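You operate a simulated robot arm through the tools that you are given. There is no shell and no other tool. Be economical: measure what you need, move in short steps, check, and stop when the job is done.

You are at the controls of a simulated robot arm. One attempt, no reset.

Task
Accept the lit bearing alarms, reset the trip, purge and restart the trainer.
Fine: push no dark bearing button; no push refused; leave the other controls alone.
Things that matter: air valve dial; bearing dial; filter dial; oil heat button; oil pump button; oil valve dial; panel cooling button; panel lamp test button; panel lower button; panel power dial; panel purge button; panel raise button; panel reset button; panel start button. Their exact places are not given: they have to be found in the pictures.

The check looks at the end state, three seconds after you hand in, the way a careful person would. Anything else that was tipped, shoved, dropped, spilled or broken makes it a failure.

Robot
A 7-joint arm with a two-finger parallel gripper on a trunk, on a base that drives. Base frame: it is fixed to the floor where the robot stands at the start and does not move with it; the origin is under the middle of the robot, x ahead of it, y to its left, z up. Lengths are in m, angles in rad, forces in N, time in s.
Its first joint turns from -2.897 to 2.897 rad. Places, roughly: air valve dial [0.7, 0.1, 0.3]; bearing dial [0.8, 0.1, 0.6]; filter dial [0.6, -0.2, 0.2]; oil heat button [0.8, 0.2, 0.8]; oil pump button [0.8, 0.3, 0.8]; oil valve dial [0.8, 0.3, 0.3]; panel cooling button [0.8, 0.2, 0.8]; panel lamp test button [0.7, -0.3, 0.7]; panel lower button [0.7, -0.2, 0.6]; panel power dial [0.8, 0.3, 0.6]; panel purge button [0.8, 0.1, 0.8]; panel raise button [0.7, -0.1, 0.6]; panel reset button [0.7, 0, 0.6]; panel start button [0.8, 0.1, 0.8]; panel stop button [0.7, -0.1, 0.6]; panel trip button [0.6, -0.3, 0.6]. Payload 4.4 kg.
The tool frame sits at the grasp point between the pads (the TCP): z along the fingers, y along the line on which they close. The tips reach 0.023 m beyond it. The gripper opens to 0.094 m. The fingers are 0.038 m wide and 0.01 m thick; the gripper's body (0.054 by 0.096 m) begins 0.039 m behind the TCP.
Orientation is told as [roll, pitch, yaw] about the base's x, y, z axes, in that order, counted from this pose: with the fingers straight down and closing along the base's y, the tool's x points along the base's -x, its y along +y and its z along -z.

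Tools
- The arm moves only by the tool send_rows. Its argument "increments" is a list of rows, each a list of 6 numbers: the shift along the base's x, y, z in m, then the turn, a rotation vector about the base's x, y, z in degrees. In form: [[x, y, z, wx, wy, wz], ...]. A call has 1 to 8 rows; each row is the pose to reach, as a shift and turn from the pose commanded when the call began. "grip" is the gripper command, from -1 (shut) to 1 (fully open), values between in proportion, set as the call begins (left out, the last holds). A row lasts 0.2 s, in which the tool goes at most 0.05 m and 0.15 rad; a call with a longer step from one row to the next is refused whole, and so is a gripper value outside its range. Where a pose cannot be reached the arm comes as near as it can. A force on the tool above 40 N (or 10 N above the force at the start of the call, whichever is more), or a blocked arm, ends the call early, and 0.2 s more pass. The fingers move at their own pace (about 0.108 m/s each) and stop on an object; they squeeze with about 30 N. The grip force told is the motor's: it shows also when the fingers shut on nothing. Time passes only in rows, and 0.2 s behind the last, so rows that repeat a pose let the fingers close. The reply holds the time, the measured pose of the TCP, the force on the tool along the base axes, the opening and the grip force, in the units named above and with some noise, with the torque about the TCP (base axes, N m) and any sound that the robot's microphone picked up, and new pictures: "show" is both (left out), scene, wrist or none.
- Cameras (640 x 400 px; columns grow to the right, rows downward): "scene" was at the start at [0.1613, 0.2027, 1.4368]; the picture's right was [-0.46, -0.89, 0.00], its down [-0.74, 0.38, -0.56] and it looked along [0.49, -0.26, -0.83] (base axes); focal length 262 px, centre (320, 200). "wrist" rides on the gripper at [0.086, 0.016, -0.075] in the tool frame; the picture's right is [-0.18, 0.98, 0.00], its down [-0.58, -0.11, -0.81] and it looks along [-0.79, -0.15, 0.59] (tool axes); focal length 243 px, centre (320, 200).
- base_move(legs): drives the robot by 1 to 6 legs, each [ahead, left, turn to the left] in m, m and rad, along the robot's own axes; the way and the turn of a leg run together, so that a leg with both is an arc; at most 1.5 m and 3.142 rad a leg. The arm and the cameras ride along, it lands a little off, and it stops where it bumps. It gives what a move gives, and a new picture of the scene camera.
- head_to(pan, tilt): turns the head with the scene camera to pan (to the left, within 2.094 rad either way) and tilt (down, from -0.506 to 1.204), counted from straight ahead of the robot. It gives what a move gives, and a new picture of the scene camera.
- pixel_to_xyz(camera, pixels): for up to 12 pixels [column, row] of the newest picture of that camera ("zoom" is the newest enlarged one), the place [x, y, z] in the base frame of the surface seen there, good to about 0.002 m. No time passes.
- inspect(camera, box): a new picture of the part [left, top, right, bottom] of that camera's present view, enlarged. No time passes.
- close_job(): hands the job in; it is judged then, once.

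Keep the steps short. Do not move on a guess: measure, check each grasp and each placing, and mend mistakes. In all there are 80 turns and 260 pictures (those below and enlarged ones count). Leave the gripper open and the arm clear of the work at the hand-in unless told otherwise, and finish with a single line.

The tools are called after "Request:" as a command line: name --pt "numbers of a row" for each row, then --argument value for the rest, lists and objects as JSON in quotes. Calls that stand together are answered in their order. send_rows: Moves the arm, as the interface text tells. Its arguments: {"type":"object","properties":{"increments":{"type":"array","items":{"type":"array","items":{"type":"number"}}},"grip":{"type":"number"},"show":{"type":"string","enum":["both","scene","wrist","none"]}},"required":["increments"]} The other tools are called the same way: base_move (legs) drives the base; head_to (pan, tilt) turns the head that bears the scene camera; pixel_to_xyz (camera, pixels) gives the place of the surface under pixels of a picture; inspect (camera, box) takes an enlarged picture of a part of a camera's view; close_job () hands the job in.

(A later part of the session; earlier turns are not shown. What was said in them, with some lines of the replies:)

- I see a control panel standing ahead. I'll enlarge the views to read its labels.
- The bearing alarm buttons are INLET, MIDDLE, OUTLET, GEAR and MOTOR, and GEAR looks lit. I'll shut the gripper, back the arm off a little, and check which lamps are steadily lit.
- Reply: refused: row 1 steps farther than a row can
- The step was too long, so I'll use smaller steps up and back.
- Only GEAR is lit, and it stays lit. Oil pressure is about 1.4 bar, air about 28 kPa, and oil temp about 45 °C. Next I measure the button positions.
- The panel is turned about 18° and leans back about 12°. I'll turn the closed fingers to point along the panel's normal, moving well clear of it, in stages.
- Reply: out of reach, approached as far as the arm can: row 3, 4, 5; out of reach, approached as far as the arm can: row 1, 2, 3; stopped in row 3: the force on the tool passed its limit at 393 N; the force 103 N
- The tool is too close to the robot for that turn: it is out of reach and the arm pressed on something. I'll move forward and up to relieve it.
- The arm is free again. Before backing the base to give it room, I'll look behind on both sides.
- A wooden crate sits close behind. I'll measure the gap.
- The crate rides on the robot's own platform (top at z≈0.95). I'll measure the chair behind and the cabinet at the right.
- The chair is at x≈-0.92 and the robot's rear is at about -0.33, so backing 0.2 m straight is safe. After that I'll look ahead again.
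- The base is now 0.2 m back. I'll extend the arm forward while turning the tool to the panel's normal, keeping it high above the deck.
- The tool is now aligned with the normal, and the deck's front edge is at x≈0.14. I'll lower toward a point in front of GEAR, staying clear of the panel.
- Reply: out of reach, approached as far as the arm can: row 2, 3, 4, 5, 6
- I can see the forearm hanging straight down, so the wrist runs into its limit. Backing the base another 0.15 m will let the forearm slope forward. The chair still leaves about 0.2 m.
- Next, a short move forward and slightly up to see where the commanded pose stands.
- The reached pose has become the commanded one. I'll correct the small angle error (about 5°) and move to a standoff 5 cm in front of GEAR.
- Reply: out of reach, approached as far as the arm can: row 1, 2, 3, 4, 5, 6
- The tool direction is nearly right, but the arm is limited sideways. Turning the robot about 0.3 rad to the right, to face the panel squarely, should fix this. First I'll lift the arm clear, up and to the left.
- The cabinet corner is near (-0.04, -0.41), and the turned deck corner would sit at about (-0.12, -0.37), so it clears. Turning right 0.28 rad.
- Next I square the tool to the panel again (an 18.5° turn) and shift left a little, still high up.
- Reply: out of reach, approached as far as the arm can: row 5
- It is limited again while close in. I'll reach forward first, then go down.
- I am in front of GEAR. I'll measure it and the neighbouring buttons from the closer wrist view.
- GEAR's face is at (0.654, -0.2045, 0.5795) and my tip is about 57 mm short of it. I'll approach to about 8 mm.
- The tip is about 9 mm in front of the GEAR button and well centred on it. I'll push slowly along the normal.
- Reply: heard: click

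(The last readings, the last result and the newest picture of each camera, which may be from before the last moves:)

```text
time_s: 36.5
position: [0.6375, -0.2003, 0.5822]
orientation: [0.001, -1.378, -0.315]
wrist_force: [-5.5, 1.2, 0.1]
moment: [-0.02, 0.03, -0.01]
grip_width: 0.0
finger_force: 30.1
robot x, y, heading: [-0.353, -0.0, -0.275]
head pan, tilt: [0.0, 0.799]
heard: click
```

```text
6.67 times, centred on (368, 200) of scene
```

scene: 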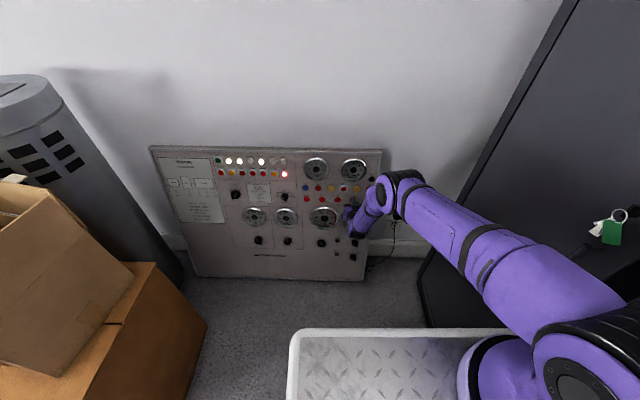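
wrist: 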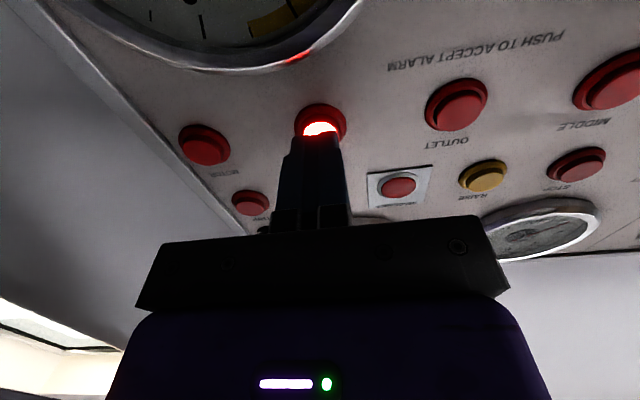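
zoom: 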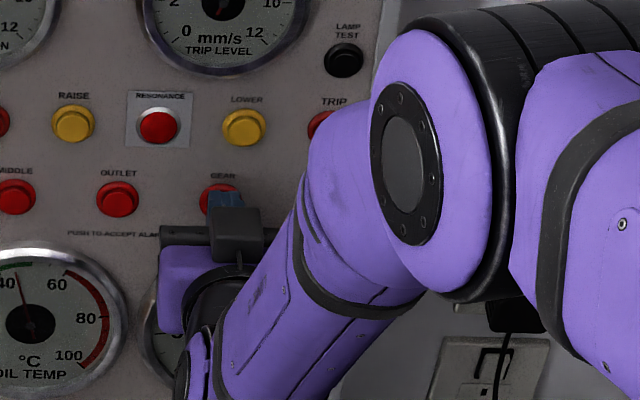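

It clicked, and the vibration lamp seems off. I'll back away along the normal and look.

Request:
send_rows --pt "-0.009 0.003 0.002 0 0 0" --pt "-0.03 0.0097 0.0063 0 0 0" --pt "-0.065 0.021 0.0136 0 0 0" --show "scene"

Request:
inspect --camera "scene" --box '[200, 145, 400, 270]'

Request:
inspect --camera "scene" --box '[230, 200, 350, 275]'

Request:
inspect --camera "scene" --box '[205, 150, 301, 210]'

Request:
pixel_to_xyz --camera "zoom" --pixels '[[320, 200]]'

```text
time_s: 37.3
position: [0.5713, -0.1774, 0.5968]
orientation: [-0.03, -1.379, -0.292]
wrist_force: [0.5, 0.4, 1.2]
moment: [0.0, 0.0, 0.01]
grip_width: 0.0
finger_force: 29.6
robot x, y, heading: [-0.3526, 0.0021, -0.282]
head pan, tilt: [0.0, 0.799]
```

scene: 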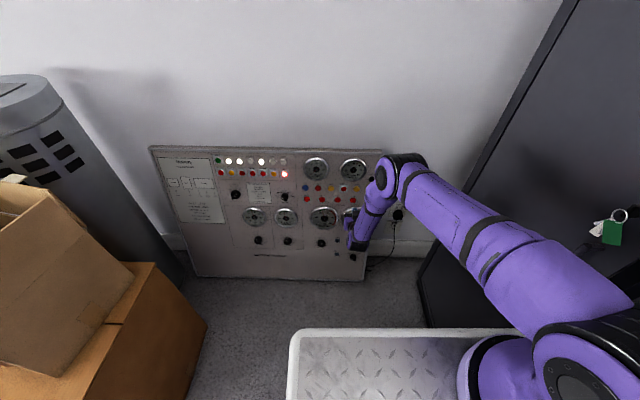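

```text
3.20 times, centred on (300, 208) of scene
```

zoom: 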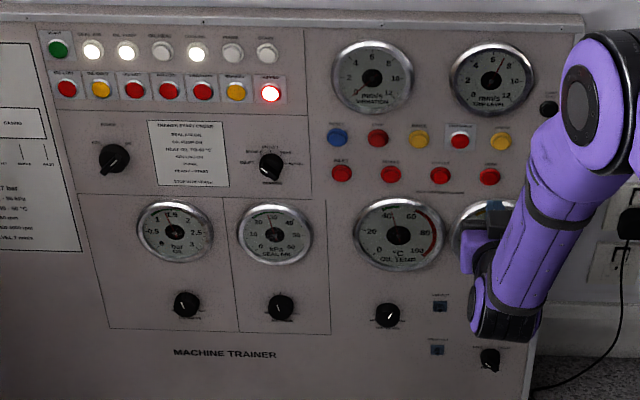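

```text
5.33 times, centred on (290, 238) of scene
```

zoom: 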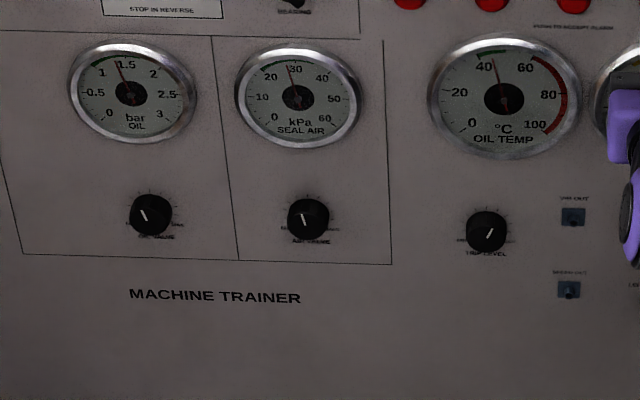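

```text
6.67 times, centred on (253, 180) of scene
```

zoom: 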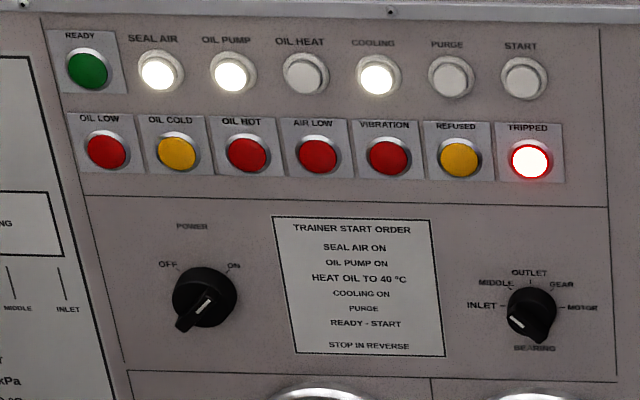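

```text
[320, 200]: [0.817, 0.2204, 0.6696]
```

All bearing buttons are dark and VIBRATION is out; only TRIPPED is still lit. Next I move in front of RESET at a standoff.

Request:
send_rows --pt "0.016 0.04 0.01 0 0 0" --pt "0.032 0.08 0.022 0 0 0" --pt "0.048 0.12 0.034 0 0 0" --pt "0.064 0.16 0.046 0 0 0" --pt "0.08 0.201 0.057 0 0 0" --pt "0.08 0.201 0.057 0 0 0" --show "both"

```text
time_s: 38.7
position: [0.6519, 0.0238, 0.6526]
orientation: [0.001, -1.379, -0.312]
wrist_force: [0.1, -0.6, -0.2]
moment: [-0.02, 0.02, -0.03]
grip_width: 0.0
finger_force: 30.1
robot x, y, heading: [-0.3544, 0.0018, -0.282]
head pan, tilt: [0.0, 0.799]
```

scene: 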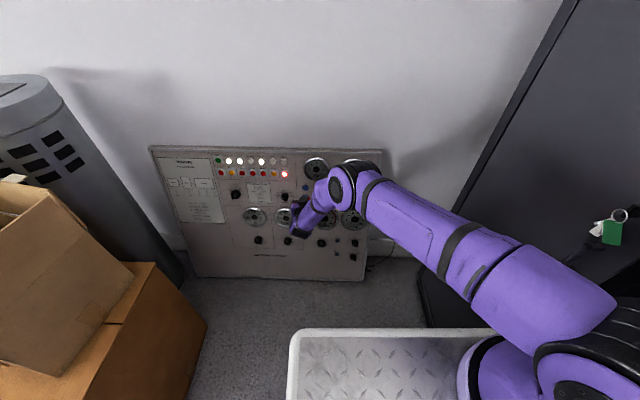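
wrist: 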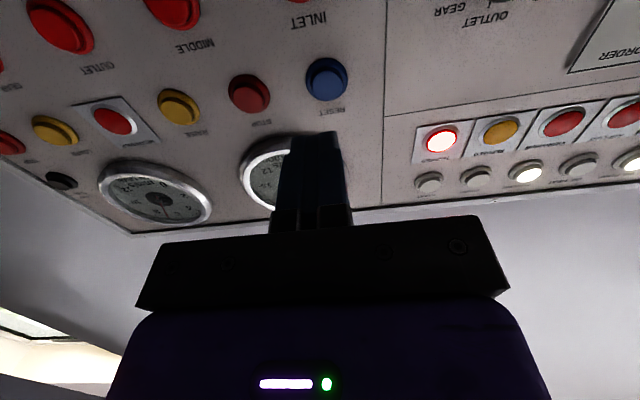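

I see RESET at about (327, 77) in the wrist view. Measuring it, and also START and PURGE.

Request:
pixel_to_xyz --camera "wrist" --pixels '[[327, 76], [249, 92], [350, 118], [429, 182], [477, 178], [526, 172], [441, 140]]'

Request:
inspect --camera "wrist" --box '[240, 40, 400, 140]'

```text
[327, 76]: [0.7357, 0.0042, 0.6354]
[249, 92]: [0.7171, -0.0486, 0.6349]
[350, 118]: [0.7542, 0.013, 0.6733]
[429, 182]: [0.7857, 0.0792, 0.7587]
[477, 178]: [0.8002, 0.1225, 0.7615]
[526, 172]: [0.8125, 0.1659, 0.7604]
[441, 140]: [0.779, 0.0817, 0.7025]
```

```text
4.00 times, centred on (320, 90) of wrist
```

zoom: 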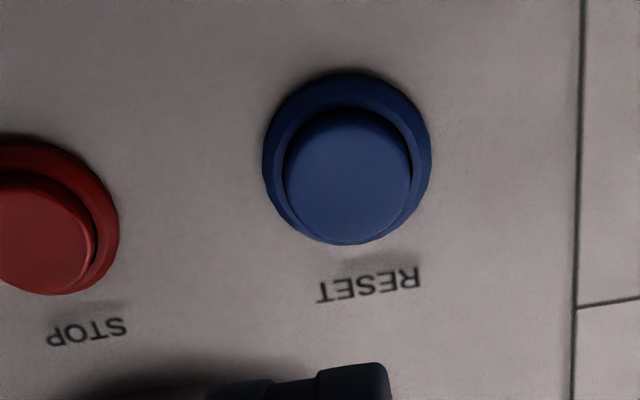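

RESET's cap is centred at about (0.7355, 0.003, 0.638). I'll correct sideways and approach to 8 mm.

Request:
send_rows --pt "0.027 -0.0058 -0.0044 0 0 0" --pt "0.0545 -0.0115 -0.0087 0 0 0" --pt "0.0545 -0.0115 -0.0087 0 0 0" --show "both"

Request:
inspect --camera "wrist" --box '[240, 60, 400, 160]'

```text
time_s: 39.5
position: [0.706, 0.0118, 0.6437]
orientation: [0.004, -1.38, -0.317]
wrist_force: [-0.2, 0.7, -0.3]
moment: [0.03, 0.02, 0.02]
grip_width: 0.0
finger_force: 29.4
robot x, y, heading: [-0.3505, -0.0023, -0.282]
head pan, tilt: [0.0, 0.799]
```

scene: 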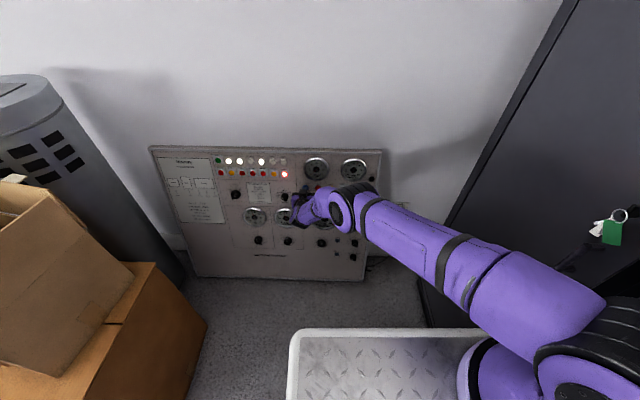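
wrist: 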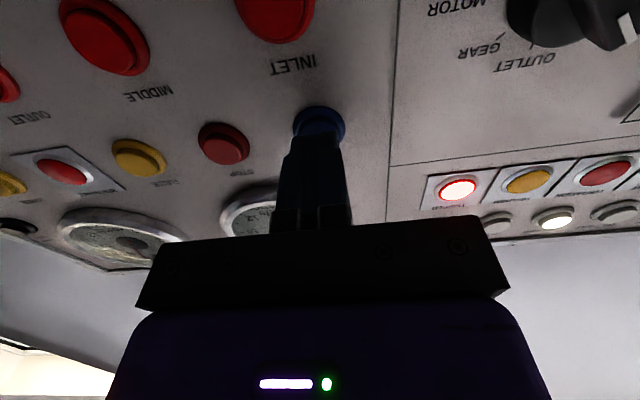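

```text
4.00 times, centred on (320, 110) of wrist
```

zoom: 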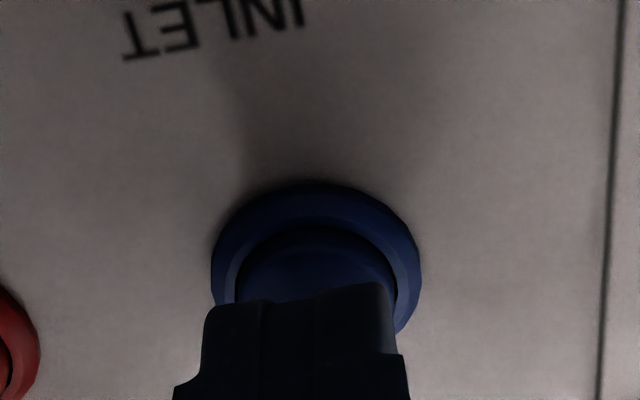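

The tip is centred, about 8 mm off RESET. Pushing along the normal.

Request:
send_rows --pt "0.0065 -0.0021 -0.0013 0 0 0" --pt "0.0084 -0.0027 -0.0017 0 0 0" --pt "0.0103 -0.0033 -0.0021 0 0 0" --pt "0.0121 -0.0039 -0.0025 0 0 0" --pt "0.0121 -0.0039 -0.0025 0 0 0" --show "scene"

Request:
inspect --camera "scene" --box '[205, 150, 301, 210]'

```text
time_s: 40.7
position: [0.7186, 0.006, 0.6419]
orientation: [0.003, -1.379, -0.314]
wrist_force: [-7.9, 1.4, 3.7]
moment: [0.04, -0.04, -0.03]
grip_width: 0.0
finger_force: 30.2
robot x, y, heading: [-0.3509, 0.0002, -0.28]
head pan, tilt: [0.0, 0.799]
heard: click
```

scene: 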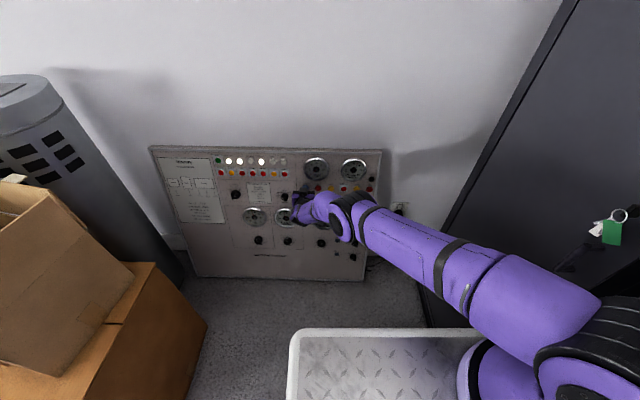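

```text
6.67 times, centred on (253, 180) of scene
```

zoom: 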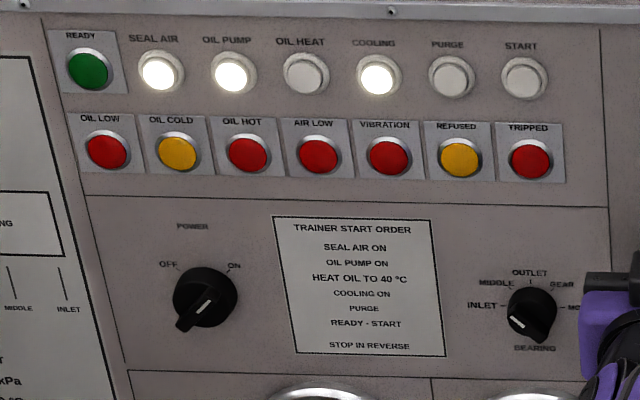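

RESET clicked and TRIPPED is out. I'll retract, then move up and left to stand off from PURGE.

Request:
send_rows --pt "-0.01 0.003 0.002 0 0 0" --pt "-0.035 0.011 0.007 0 0 0" --pt "-0.06 0.019 0.012 0 0 0" --pt "-0.05 0.045 0.037 0 0 0" --pt "-0.035 0.07 0.064 0 0 0" --pt "-0.02 0.095 0.092 0 0 0" --pt "0 0.12 0.118 0 0 0" --pt "0.005 0.138 0.137 0 0 0" --show "both"

Request:
inspect --camera "wrist" --box '[240, 40, 400, 140]'

```text
time_s: 42.5
position: [0.7244, 0.1446, 0.7782]
orientation: [0.001, -1.379, -0.313]
wrist_force: [0.5, -0.2, -0.8]
moment: [-0.03, -0.04, 0.01]
grip_width: 0.0001
finger_force: 29.8
robot x, y, heading: [-0.3499, -0.0004, -0.282]
head pan, tilt: [0.0, 0.799]
```

scene: 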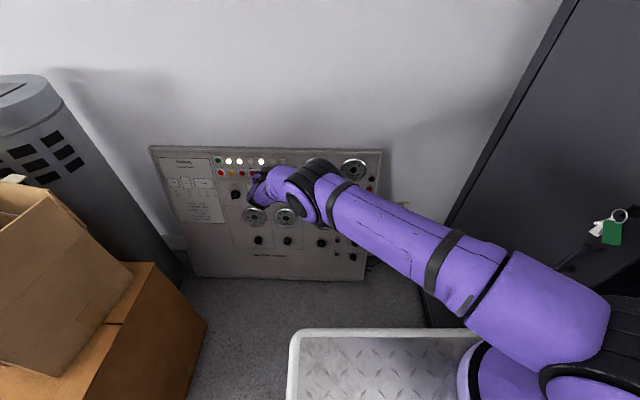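
wrist: 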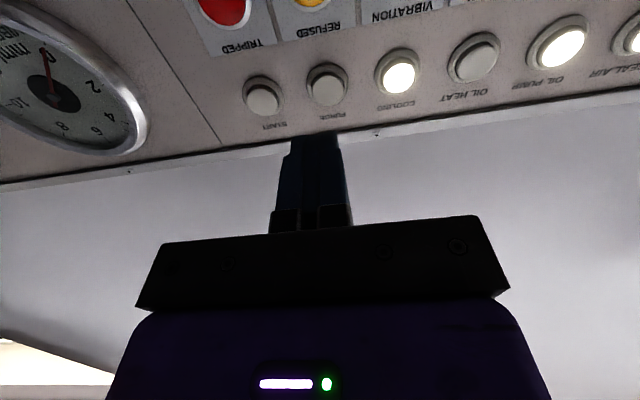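

```text
4.00 times, centred on (320, 90) of wrist
```

zoom: 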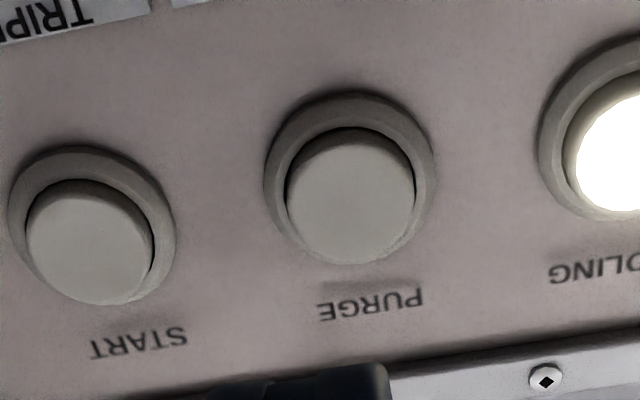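

PURGE's cap is at zoom (350, 197) and the frame lip is just above it. Measuring the cap, the frame and START.

Request:
pixel_to_xyz --camera "zoom" --pixels '[[350, 197], [350, 150], [350, 250], [88, 242], [500, 355], [500, 370], [450, 320], [300, 197], [400, 197], [590, 335], [590, 380]]'

```text
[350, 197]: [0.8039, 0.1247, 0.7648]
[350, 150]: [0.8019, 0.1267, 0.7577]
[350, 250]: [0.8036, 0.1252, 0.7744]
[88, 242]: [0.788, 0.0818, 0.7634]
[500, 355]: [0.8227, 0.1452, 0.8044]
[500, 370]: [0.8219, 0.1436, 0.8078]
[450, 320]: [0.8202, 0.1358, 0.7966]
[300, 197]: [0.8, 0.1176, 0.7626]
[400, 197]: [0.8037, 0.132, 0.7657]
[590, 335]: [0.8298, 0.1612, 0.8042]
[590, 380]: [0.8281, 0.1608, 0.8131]
```

The frame starts at z≈0.80, so there is clearance. Approaching PURGE to about 8 mm.

Request:
send_rows --pt "0.0245 -0.0055 -0.0036 0 0 0" --pt "0.0491 -0.011 -0.0072 0 0 0" --pt "0.0491 -0.011 -0.0072 0 0 0" --show "both"

Request:
inspect --camera "wrist" --box '[240, 60, 400, 160]'

Request:
inspect --camera "scene" --box '[205, 150, 365, 250]'

```text
time_s: 43.3
position: [0.7655, 0.1345, 0.7732]
orientation: [0.003, -1.379, -0.313]
wrist_force: [0.4, -0.6, 0.4]
moment: [-0.01, 0.03, -0.01]
grip_width: 0.0
finger_force: 30.2
out of reach, approached as far as the arm can: row 2, 3
robot x, y, heading: [-0.3494, 0.0018, -0.28]
head pan, tilt: [0.0, 0.799]
```

scene: 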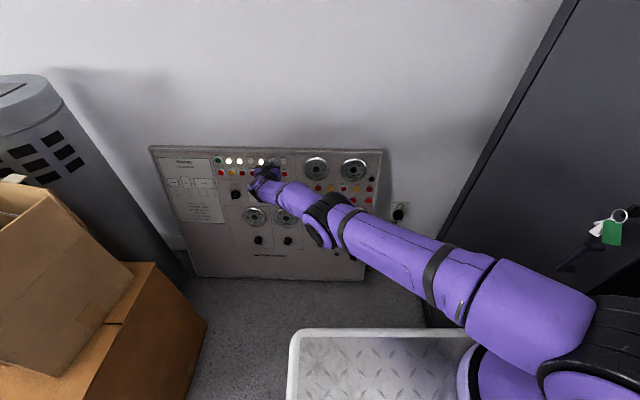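
wrist: 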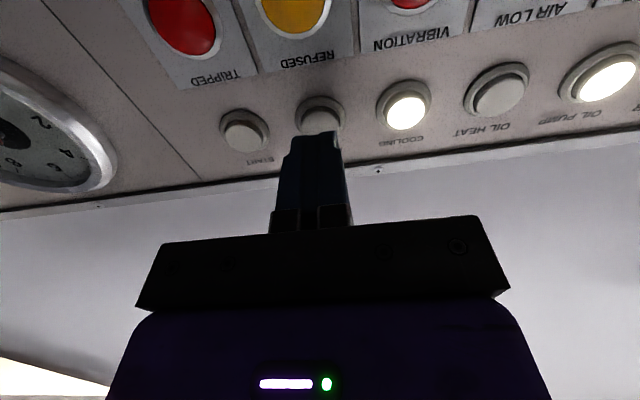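

```text
4.00 times, centred on (320, 110) of wrist
```

zoom: 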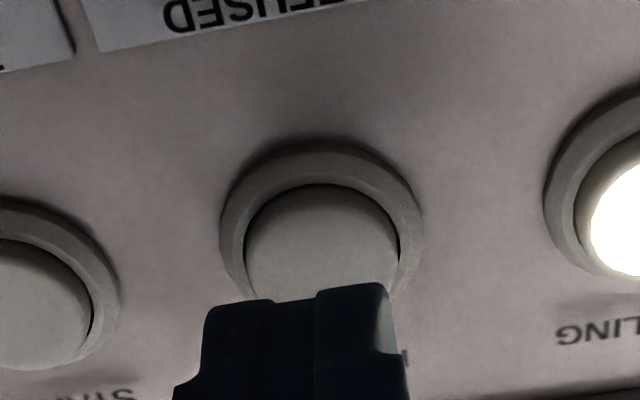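

```text
4.00 times, centred on (285, 200) of scene
```

zoom: 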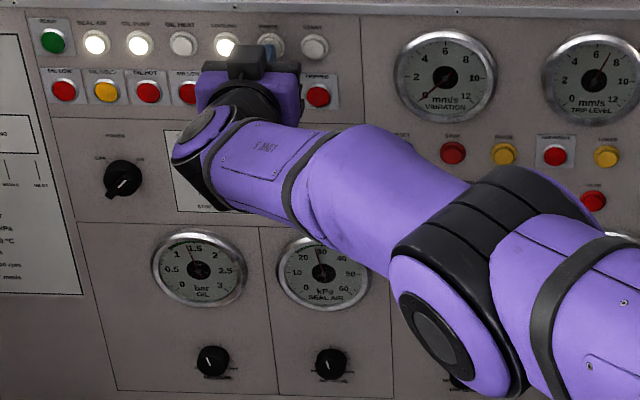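

The arm is fully stretched, so the base must come forward. I'll retract the arm first and measure the boxes on the left and the deck.

Request:
send_rows --pt "-0.03 0.01 0.006 0 0 0" --pt "-0.065 0.02 0.02 0 0 0" --pt "-0.1 0.03 0.04 0 0 0" --pt "-0.14 0.04 0.06 0 0 0" --pt "-0.18 0.05 0.08 0 0 0" --show "scene"

Request:
pixel_to_xyz --camera "scene" --pixels '[[205, 320], [180, 395], [130, 270], [300, 335], [292, 390], [420, 275], [440, 330], [130, 330], [470, 200]]'

Request:
head_to --pan 1.0 --tilt 1.1

```text
time_s: 44.5
position: [0.5848, 0.1844, 0.8524]
orientation: [0.003, -1.378, -0.315]
wrist_force: [0.0, -1.1, -0.7]
moment: [-0.01, -0.02, -0.03]
grip_width: 0.0001
finger_force: 29.8
robot x, y, heading: [-0.3541, -0.0029, -0.283]
head pan, tilt: [0.0, 0.799]
```

scene: 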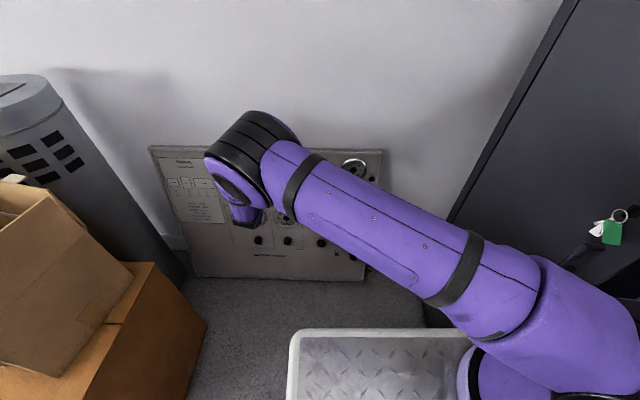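

```text
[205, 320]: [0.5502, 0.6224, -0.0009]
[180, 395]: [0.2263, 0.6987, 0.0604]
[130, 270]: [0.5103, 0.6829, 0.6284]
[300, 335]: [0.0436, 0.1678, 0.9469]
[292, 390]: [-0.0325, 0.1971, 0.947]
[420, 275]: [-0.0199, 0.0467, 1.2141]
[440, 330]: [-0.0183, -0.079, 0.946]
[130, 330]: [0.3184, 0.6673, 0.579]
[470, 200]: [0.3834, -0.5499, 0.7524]
```

```text
time_s: 45.8
position: [0.5856, 0.1853, 0.8528]
orientation: [0.003, -1.378, -0.315]
wrist_force: [0.0, 0.1, -0.5]
moment: [-0.02, 0.03, 0.0]
grip_width: 0.0
finger_force: 29.6
robot x, y, heading: [-0.3518, 0.0026, -0.28]
head pan, tilt: [1.0, 1.1]
```

scene: 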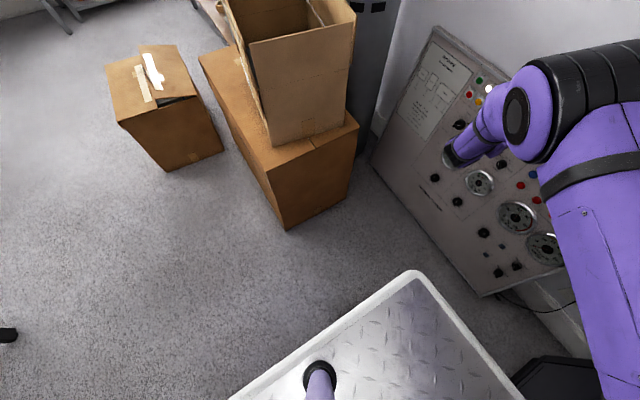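

The boxes start at y≈0.62, so there is plenty of room on the left. I'll drive 0.09 m ahead and 0.10 m left.

Request:
base_move --legs '[[0, 0.1, 0], [0.09, 0, 0]]'

Request:
head_to --pan 0.1 --tilt 0.85

```text
time_s: 47.6
position: [0.7004, 0.2549, 0.8524]
orientation: [0.002, -1.38, -0.313]
wrist_force: [0.2, 0.3, 0.0]
moment: [0.01, 0.01, 0.03]
grip_width: 0.0001
finger_force: 29.5
robot x, y, heading: [-0.2374, 0.0666, -0.278]
head pan, tilt: [1.0, 1.1]
```

scene: 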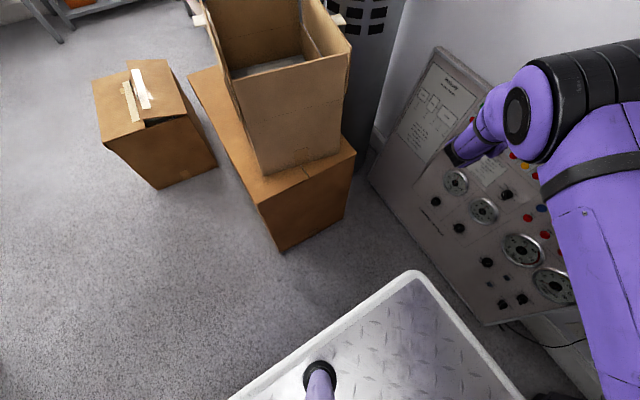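

```text
time_s: 48.9
position: [0.6989, 0.255, 0.8532]
orientation: [0.003, -1.378, -0.314]
wrist_force: [-0.3, -0.3, -0.7]
moment: [-0.02, -0.01, 0.03]
grip_width: 0.0
finger_force: 30.0
robot x, y, heading: [-0.2344, 0.0706, -0.28]
head pan, tilt: [0.099, 0.85]
```

scene: 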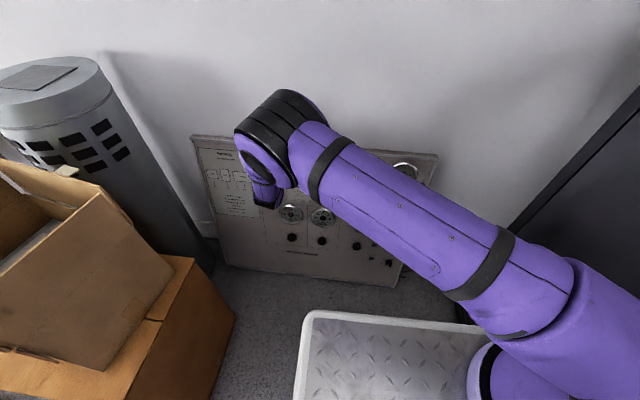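

Now to the PURGE standoff at (0.725, 0.147, 0.778).

Request:
send_rows --pt "0.0 -0.03 -0.015 0 0 0" --pt "0.005 -0.06 -0.03 0 0 0" --pt "0.01 -0.09 -0.05 0 0 0" --pt "0.024 -0.108 -0.075 0 0 0" --pt "0.024 -0.108 -0.075 0 0 0" --show "both"

Request:
inspect --camera "wrist" --box '[240, 40, 400, 140]'

```text
time_s: 50.0
position: [0.7244, 0.1465, 0.7777]
orientation: [0.002, -1.38, -0.315]
wrist_force: [0.3, 0.4, -0.5]
moment: [-0.01, 0.01, -0.02]
grip_width: 0.0001
finger_force: 29.7
robot x, y, heading: [-0.2346, 0.0717, -0.281]
head pan, tilt: [0.099, 0.85]
```

scene: 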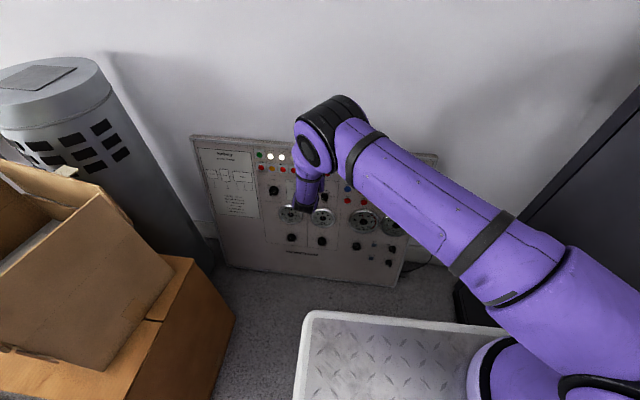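
wrist: 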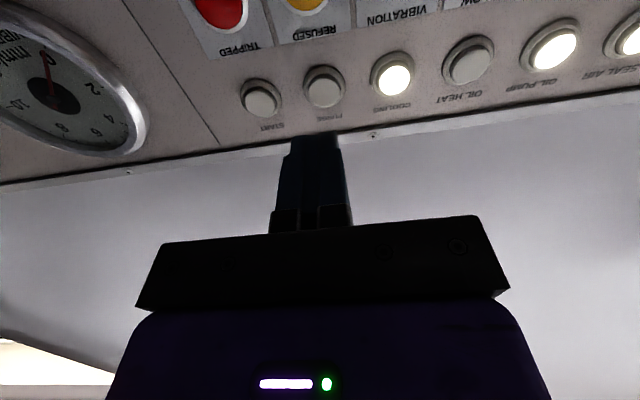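

```text
4.00 times, centred on (320, 90) of wrist
```

zoom: 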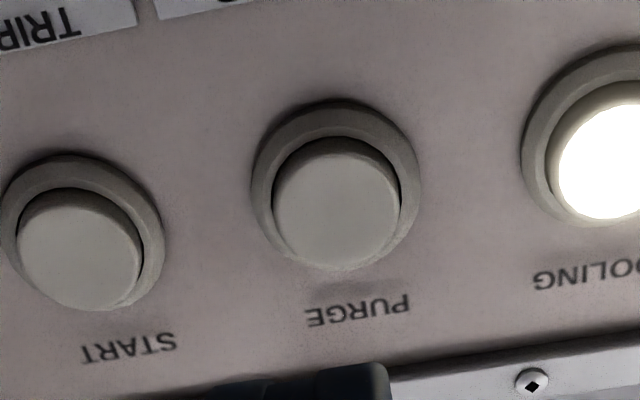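

Request:
pixel_to_xyz --camera "zoom" --pixels '[[337, 205], [300, 205], [370, 205], [337, 165], [337, 250], [77, 250]]'

```text
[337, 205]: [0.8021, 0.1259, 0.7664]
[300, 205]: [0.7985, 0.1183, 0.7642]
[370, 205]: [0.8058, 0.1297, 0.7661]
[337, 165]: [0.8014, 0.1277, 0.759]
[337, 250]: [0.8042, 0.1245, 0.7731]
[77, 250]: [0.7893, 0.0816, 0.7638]
```

PURGE's face is at (0.802, 0.1245, 0.7655). Approaching to about 8 mm.

Request:
send_rows --pt "0.0243 -0.0063 -0.0031 0 0 0" --pt "0.0486 -0.0127 -0.0062 0 0 0" --pt "0.0486 -0.0127 -0.0062 0 0 0" --show "wrist"

Request:
inspect --camera "wrist" --box '[240, 60, 400, 160]'

```text
time_s: 50.9
position: [0.7722, 0.1343, 0.7714]
orientation: [0.002, -1.378, -0.314]
wrist_force: [-0.1, 0.8, 0.5]
moment: [0.03, 0.01, 0.02]
grip_width: 0.0
finger_force: 29.9
robot x, y, heading: [-0.236, 0.0686, -0.279]
head pan, tilt: [0.099, 0.85]
```

wrist: 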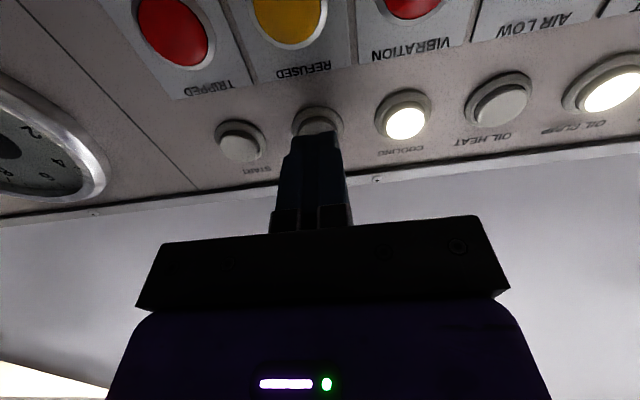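

```text
4.00 times, centred on (320, 110) of wrist
```

zoom: 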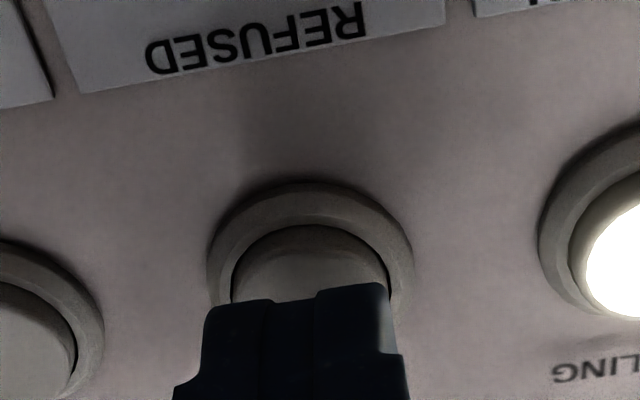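

The tip is centred. I'll check the oil temp and lamps before pushing.

Request:
inspect --camera "scene" --box '[250, 135, 430, 247]'

```text
3.56 times, centred on (340, 191) of scene
```

zoom: 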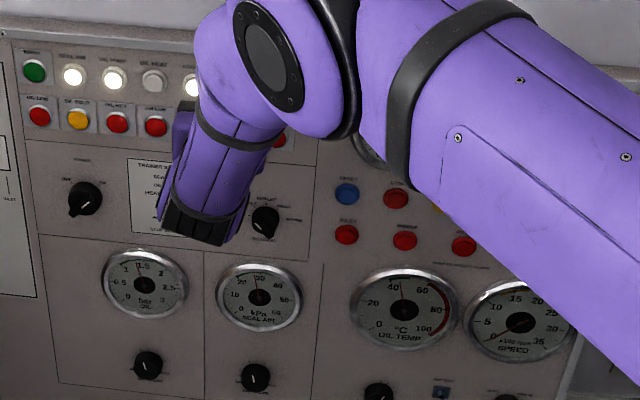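

Oil temp is still in the low-to-mid 40s, and no fault lamps are visible. Pushing PURGE.

Request:
send_rows --pt "0.0065 -0.0021 -0.0013 0 0 0" --pt "0.0084 -0.0027 -0.0017 0 0 0" --pt "0.0103 -0.0033 -0.0021 0 0 0" --pt "0.0121 -0.0039 -0.0025 0 0 0" --pt "0.0121 -0.0039 -0.0025 0 0 0" --show "wrist"

Request:
inspect --camera "scene" --box '[250, 135, 350, 197]'

```text
time_s: 52.0
position: [0.7839, 0.1309, 0.769]
orientation: [0.003, -1.379, -0.315]
wrist_force: [-4.4, 0.4, -1.1]
moment: [0.02, 0.03, 0.0]
grip_width: 0.0
finger_force: 30.3
robot x, y, heading: [-0.2361, 0.0683, -0.282]
head pan, tilt: [0.099, 0.85]
heard: click
```

wrist: 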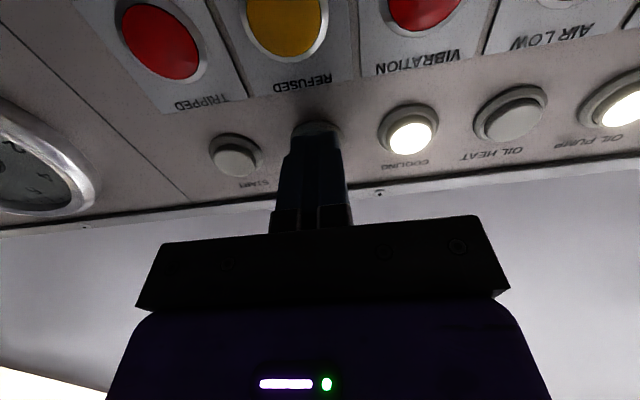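

```text
6.40 times, centred on (300, 166) of scene
```

zoom: 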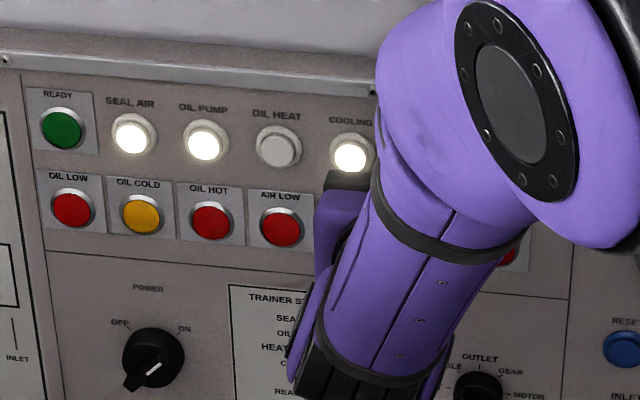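

It clicked with no refusal, and READY is not lit yet. I'll retract straight to the standoff, then wait and watch the PURGE lamp and READY.

Request:
send_rows --pt "-0.01 0.0032 0.002 0 0 0" --pt "-0.03 0.0097 0.0061 0 0 0" --pt "-0.058 0.0188 0.0118 0 0 0" --pt "-0.058 0.0188 0.0118 0 0 0" --show "wrist"

Request:
inspect --camera "scene" --box '[250, 135, 350, 197]'

```text
time_s: 53.0
position: [0.7266, 0.149, 0.7808]
orientation: [0.002, -1.378, -0.314]
wrist_force: [0.8, -0.2, 0.0]
moment: [-0.01, 0.0, 0.02]
grip_width: 0.0
finger_force: 30.4
robot x, y, heading: [-0.2308, 0.0697, -0.277]
head pan, tilt: [0.099, 0.85]
```

wrist: 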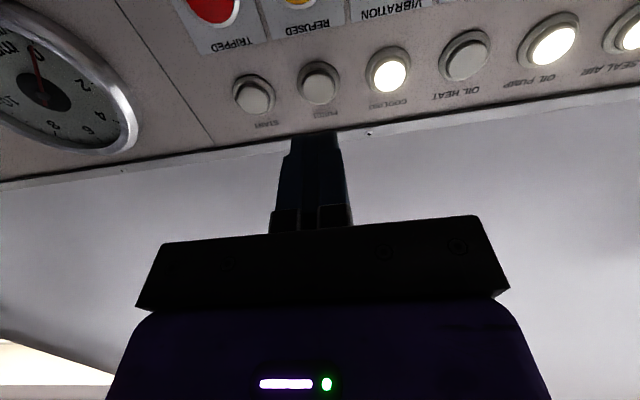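

```text
6.40 times, centred on (300, 166) of scene
```

zoom: 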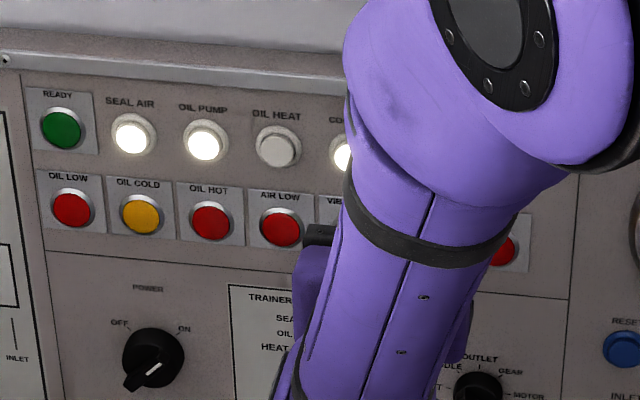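

The PURGE lamp is not visibly lit, though it may flash. Waiting a bit and taking repeat looks.

Request:
send_rows --pt "0 0 0 0 0 0" --pt "0 0 0 0 0 0" --show "none"

Request:
inspect --camera "wrist" --box '[180, 0, 430, 156]'

Request:
send_rows --pt "0 0 0 0 0 0" --pt "0 0 0 0 0 0" --pt "0 0 0 0 0 0" --pt "0 0 0 0 0 0" --pt "0 0 0 0 0 0" --pt "0 0 0 0 0 0" --show "wrist"

Request:
inspect --camera "scene" --box '[250, 135, 350, 197]'

```text
time_s: 53.6
position: [0.7254, 0.148, 0.7801]
orientation: [0.002, -1.377, -0.314]
wrist_force: [-0.2, 0.1, -0.3]
moment: [-0.01, 0.0, 0.01]
grip_width: 0.0
finger_force: 30.1
robot x, y, heading: [-0.2363, 0.0699, -0.278]
head pan, tilt: [0.099, 0.85]
```

```text
2.56 times, centred on (305, 78) of wrist
```

zoom: 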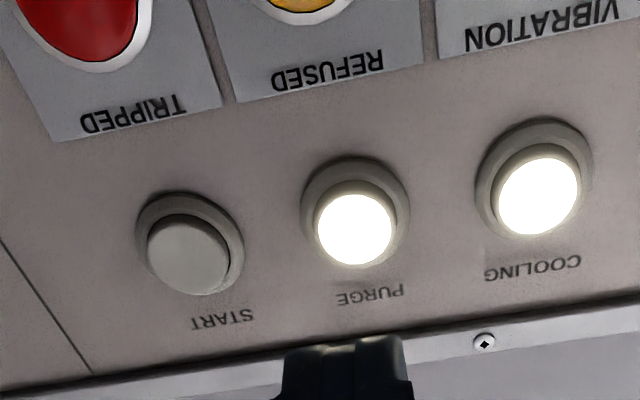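

```text
time_s: 55.0
position: [0.7258, 0.1492, 0.7801]
orientation: [0.001, -1.378, -0.314]
wrist_force: [0.8, -0.3, 0.7]
moment: [0.02, 0.01, 0.01]
grip_width: 0.0002
finger_force: 30.2
robot x, y, heading: [-0.2389, 0.0702, -0.281]
head pan, tilt: [0.099, 0.85]
```

wrist: 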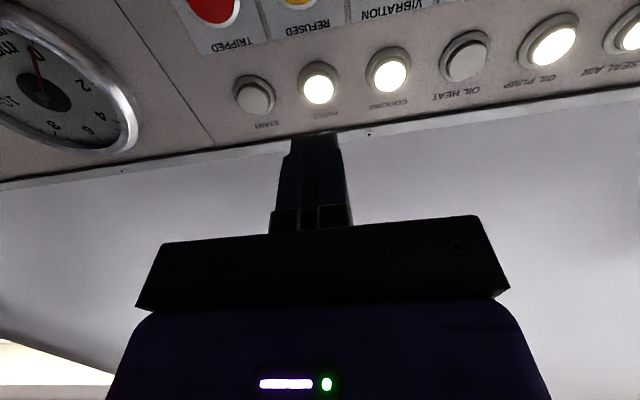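

```text
6.40 times, centred on (300, 166) of scene
```

zoom: 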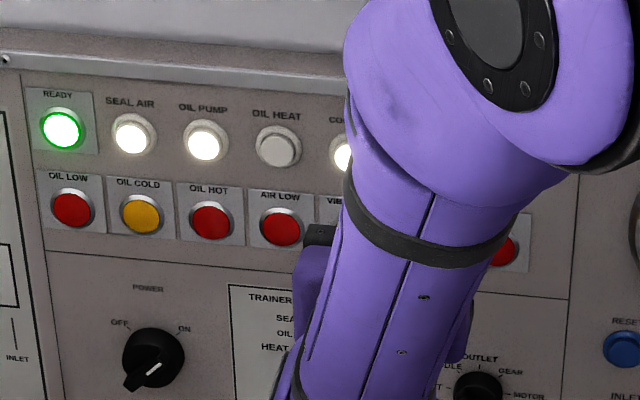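

PURGE is steadily lit and READY is on. I'll shift sideways to START and measure it.

Request:
send_rows --pt "-0.007 -0.022 -0.0005 0 0 0" --pt "-0.014 -0.0435 -0.001 0 0 0" --pt "-0.014 -0.0435 -0.001 0 0 0" --show "wrist"

Request:
inspect --camera "wrist" --box '[240, 40, 400, 140]'

Request:
pixel_to_xyz --camera "zoom" --pixels '[[320, 200], [340, 200], [360, 200], [340, 230]]'

```text
time_s: 55.9
position: [0.712, 0.106, 0.7791]
orientation: [0.002, -1.378, -0.316]
wrist_force: [0.9, 0.3, 0.4]
moment: [0.0, -0.01, -0.01]
grip_width: 0.0
finger_force: 30.0
robot x, y, heading: [-0.2341, 0.0719, -0.283]
head pan, tilt: [0.099, 0.85]
```

wrist: 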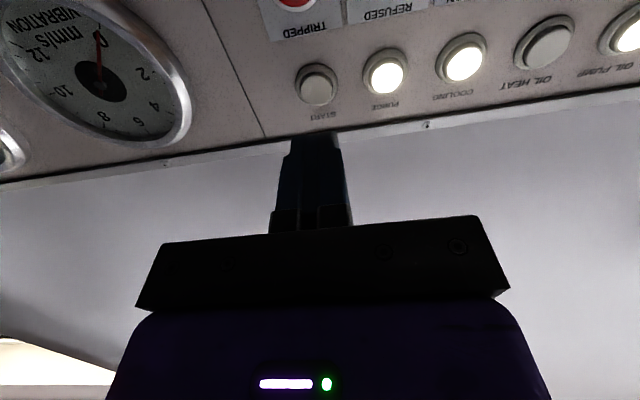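

```text
4.00 times, centred on (320, 90) of wrist
```

zoom: 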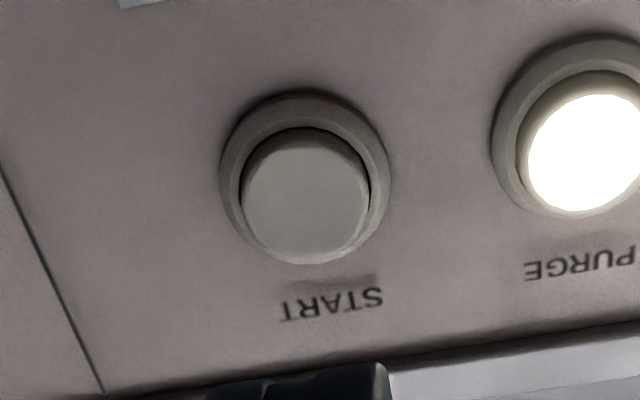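

```text
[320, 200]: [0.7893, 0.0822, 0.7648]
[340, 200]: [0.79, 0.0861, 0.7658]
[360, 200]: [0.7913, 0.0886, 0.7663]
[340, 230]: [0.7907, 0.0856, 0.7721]
```

START's cap centre is at about (0.788, 0.080, 0.7643). Approaching to about 8 mm.

Request:
send_rows --pt "0.0235 -0.0083 -0.0044 0 0 0" --pt "0.0471 -0.0167 -0.0089 0 0 0" --pt "0.0471 -0.0167 -0.0089 0 0 0" --show "wrist"

Request:
inspect --camera "wrist" --box '[240, 60, 400, 160]'

Request:
inspect --camera "scene" --box '[250, 135, 410, 235]'

```text
time_s: 56.6
position: [0.7593, 0.0886, 0.7709]
orientation: [0.002, -1.378, -0.317]
wrist_force: [-0.1, -0.3, 0.3]
moment: [0.02, 0.01, 0.02]
grip_width: 0.0
finger_force: 30.1
robot x, y, heading: [-0.2353, 0.0708, -0.279]
head pan, tilt: [0.099, 0.85]
```

wrist: 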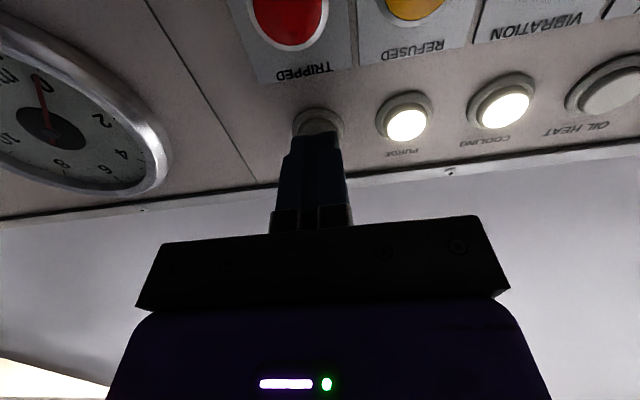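

```text
4.00 times, centred on (320, 110) of wrist
```

zoom: 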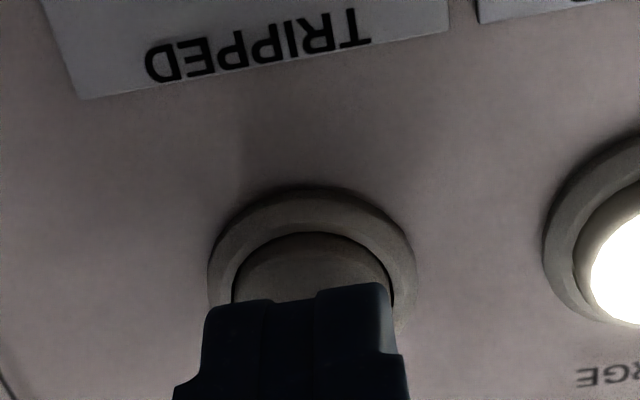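

```text
4.00 times, centred on (330, 185) of scene
```

zoom: 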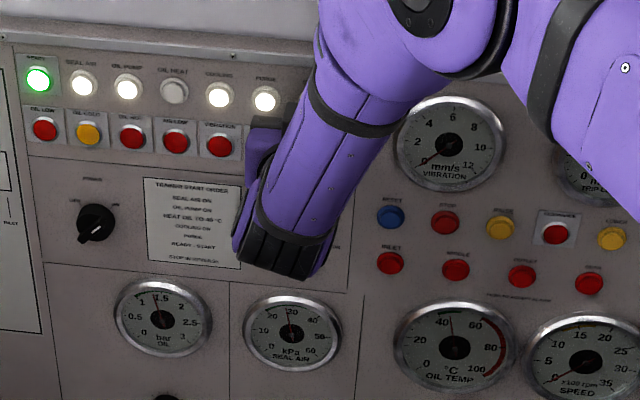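

READY is on, no alarms are lit, and the tip is centred on START. Pushing.

Request:
send_rows --pt "0.0065 -0.0021 -0.0013 0 0 0" --pt "0.0084 -0.0027 -0.0017 0 0 0" --pt "0.0103 -0.0033 -0.0021 0 0 0" --pt "0.0121 -0.0039 -0.0025 0 0 0" --pt "0.0121 -0.0039 -0.0025 0 0 0" --show "none"

Request:
inspect --camera "scene" --box '[250, 135, 410, 235]'

```text
time_s: 57.9
position: [0.7708, 0.0859, 0.7681]
orientation: [0.002, -1.379, -0.312]
wrist_force: [-11.5, 1.4, 0.7]
moment: [-0.02, 0.08, -0.03]
grip_width: 0.0002
finger_force: 29.7
robot x, y, heading: [-0.2383, 0.0721, -0.277]
head pan, tilt: [0.099, 0.85]
heard: click
```

```text
4.00 times, centred on (330, 185) of scene
```

zoom: 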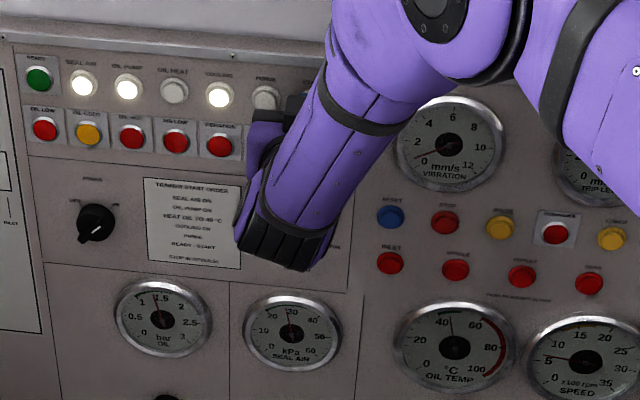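

The machine has started: speed is rising. I'll retract well clear and open the gripper.

Request:
send_rows --pt "-0.01 0.0032 0.002 0 0 0" --pt "-0.03 0.0097 0.0061 0 0 0" --pt "-0.06 0.019 0.012 0 0 0" --pt "-0.1 0.03 0.03 0 0 0" --pt "-0.14 0.05 0.05 0 0 0" --pt "-0.16 0.08 0.08 0 0 0" --pt "-0.17 0.11 0.11 0 0 0" --show "none"

Request:
send_rows --pt "0 0.02 0.03 0 0 0" --pt "0 0.04 0.06 0 0 0" --pt "0 0.06 0.09 0 0 0" --pt "0 0.08 0.12 0 0 0" --grip 1 --show "scene"

Request:
inspect --camera "scene" --box '[250, 135, 450, 260]'

```text
time_s: 59.5
position: [0.601, 0.1943, 0.8793]
orientation: [-0.002, -1.378, -0.312]
wrist_force: [0.4, -0.1, -0.7]
moment: [-0.01, -0.03, 0.03]
grip_width: 0.0
finger_force: 29.6
robot x, y, heading: [-0.234, 0.0703, -0.283]
head pan, tilt: [0.099, 0.85]
```

```text
time_s: 60.5
position: [0.6016, 0.2774, 0.9974]
orientation: [0.002, -1.379, -0.314]
wrist_force: [0.3, -1.1, -0.7]
moment: [-0.03, -0.04, -0.01]
grip_width: 0.094
finger_force: 0.0
robot x, y, heading: [-0.2363, 0.0705, -0.279]
head pan, tilt: [0.099, 0.85]
```

scene: 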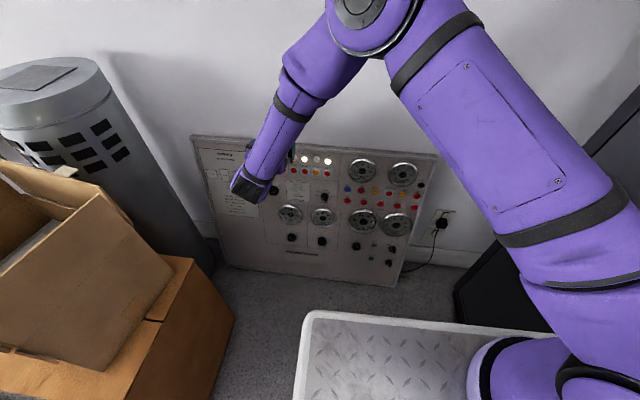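

```text
3.20 times, centred on (350, 198) of scene
```

zoom: 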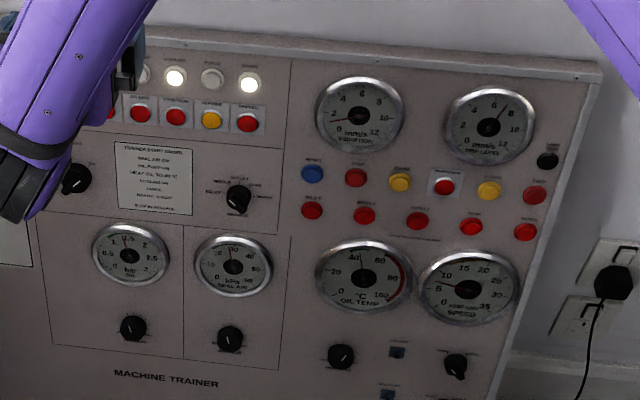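

START is lit, the speed is at idle (about 700 rpm), vibration is low, and no alarms or trip are lit. I'll wait a few seconds to see that it holds.

Request:
send_rows --pt "0 0.03 0.02 0 0 0" --pt "0 0.06 0.04 0 0 0" --pt "0 0.09 0.06 0 0 0" --pt "0 0.09 0.06 0 0 0" --pt "0 0.09 0.06 0 0 0" --pt "0 0.09 0.06 0 0 0" --pt "0 0.09 0.06 0 0 0" --pt "0 0.09 0.06 0 0 0" --show "none"

Request:
send_rows --pt "0 0 0 0 0 0" --pt "0 0 0 0 0 0" --pt "0 0 0 0 0 0" --pt "0 0 0 0 0 0" --pt "0 0 0 0 0 0" --pt "0 0 0 0 0 0" --pt "0 0 0 0 0 0" --pt "0 0 0 0 0 0" --show "none"

Request:
inspect --camera "scene" --box '[240, 135, 440, 260]'

```text
time_s: 62.2
position: [0.6007, 0.3651, 1.0584]
orientation: [-0.002, -1.379, -0.315]
wrist_force: [0.4, -0.1, 0.0]
moment: [0.01, 0.03, -0.03]
grip_width: 0.0938
finger_force: 0.0
robot x, y, heading: [-0.2391, 0.0719, -0.276]
head pan, tilt: [0.099, 0.85]
```

```text
time_s: 64.0
position: [0.6007, 0.3651, 1.0585]
orientation: [0.002, -1.378, -0.312]
wrist_force: [0.2, 0.6, -0.7]
moment: [0.02, 0.0, -0.03]
grip_width: 0.094
finger_force: 0.1
robot x, y, heading: [-0.2357, 0.0697, -0.28]
head pan, tilt: [0.099, 0.85]
```

```text
3.20 times, centred on (340, 198) of scene
```

zoom: 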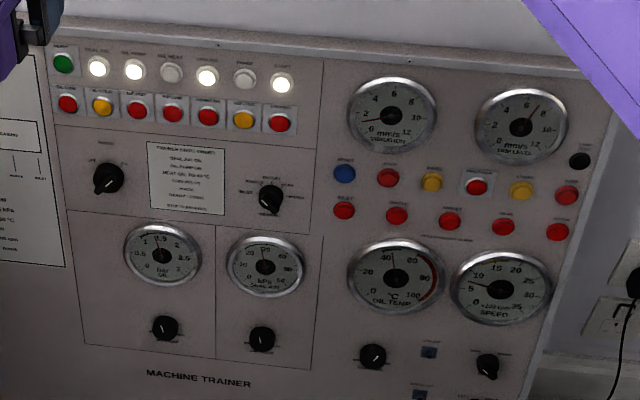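

The trainer is running steadily, all alarms are dark, and the arm is clear with the gripper open. Handing in.

Request:
close_job

```text
The job is handed in.
```

Done: I accepted the GEAR bearing alarm (the only one lit), reset the trip, purged until READY lit, and started the trainer, which was running at idle with no alarms lit at hand-in.
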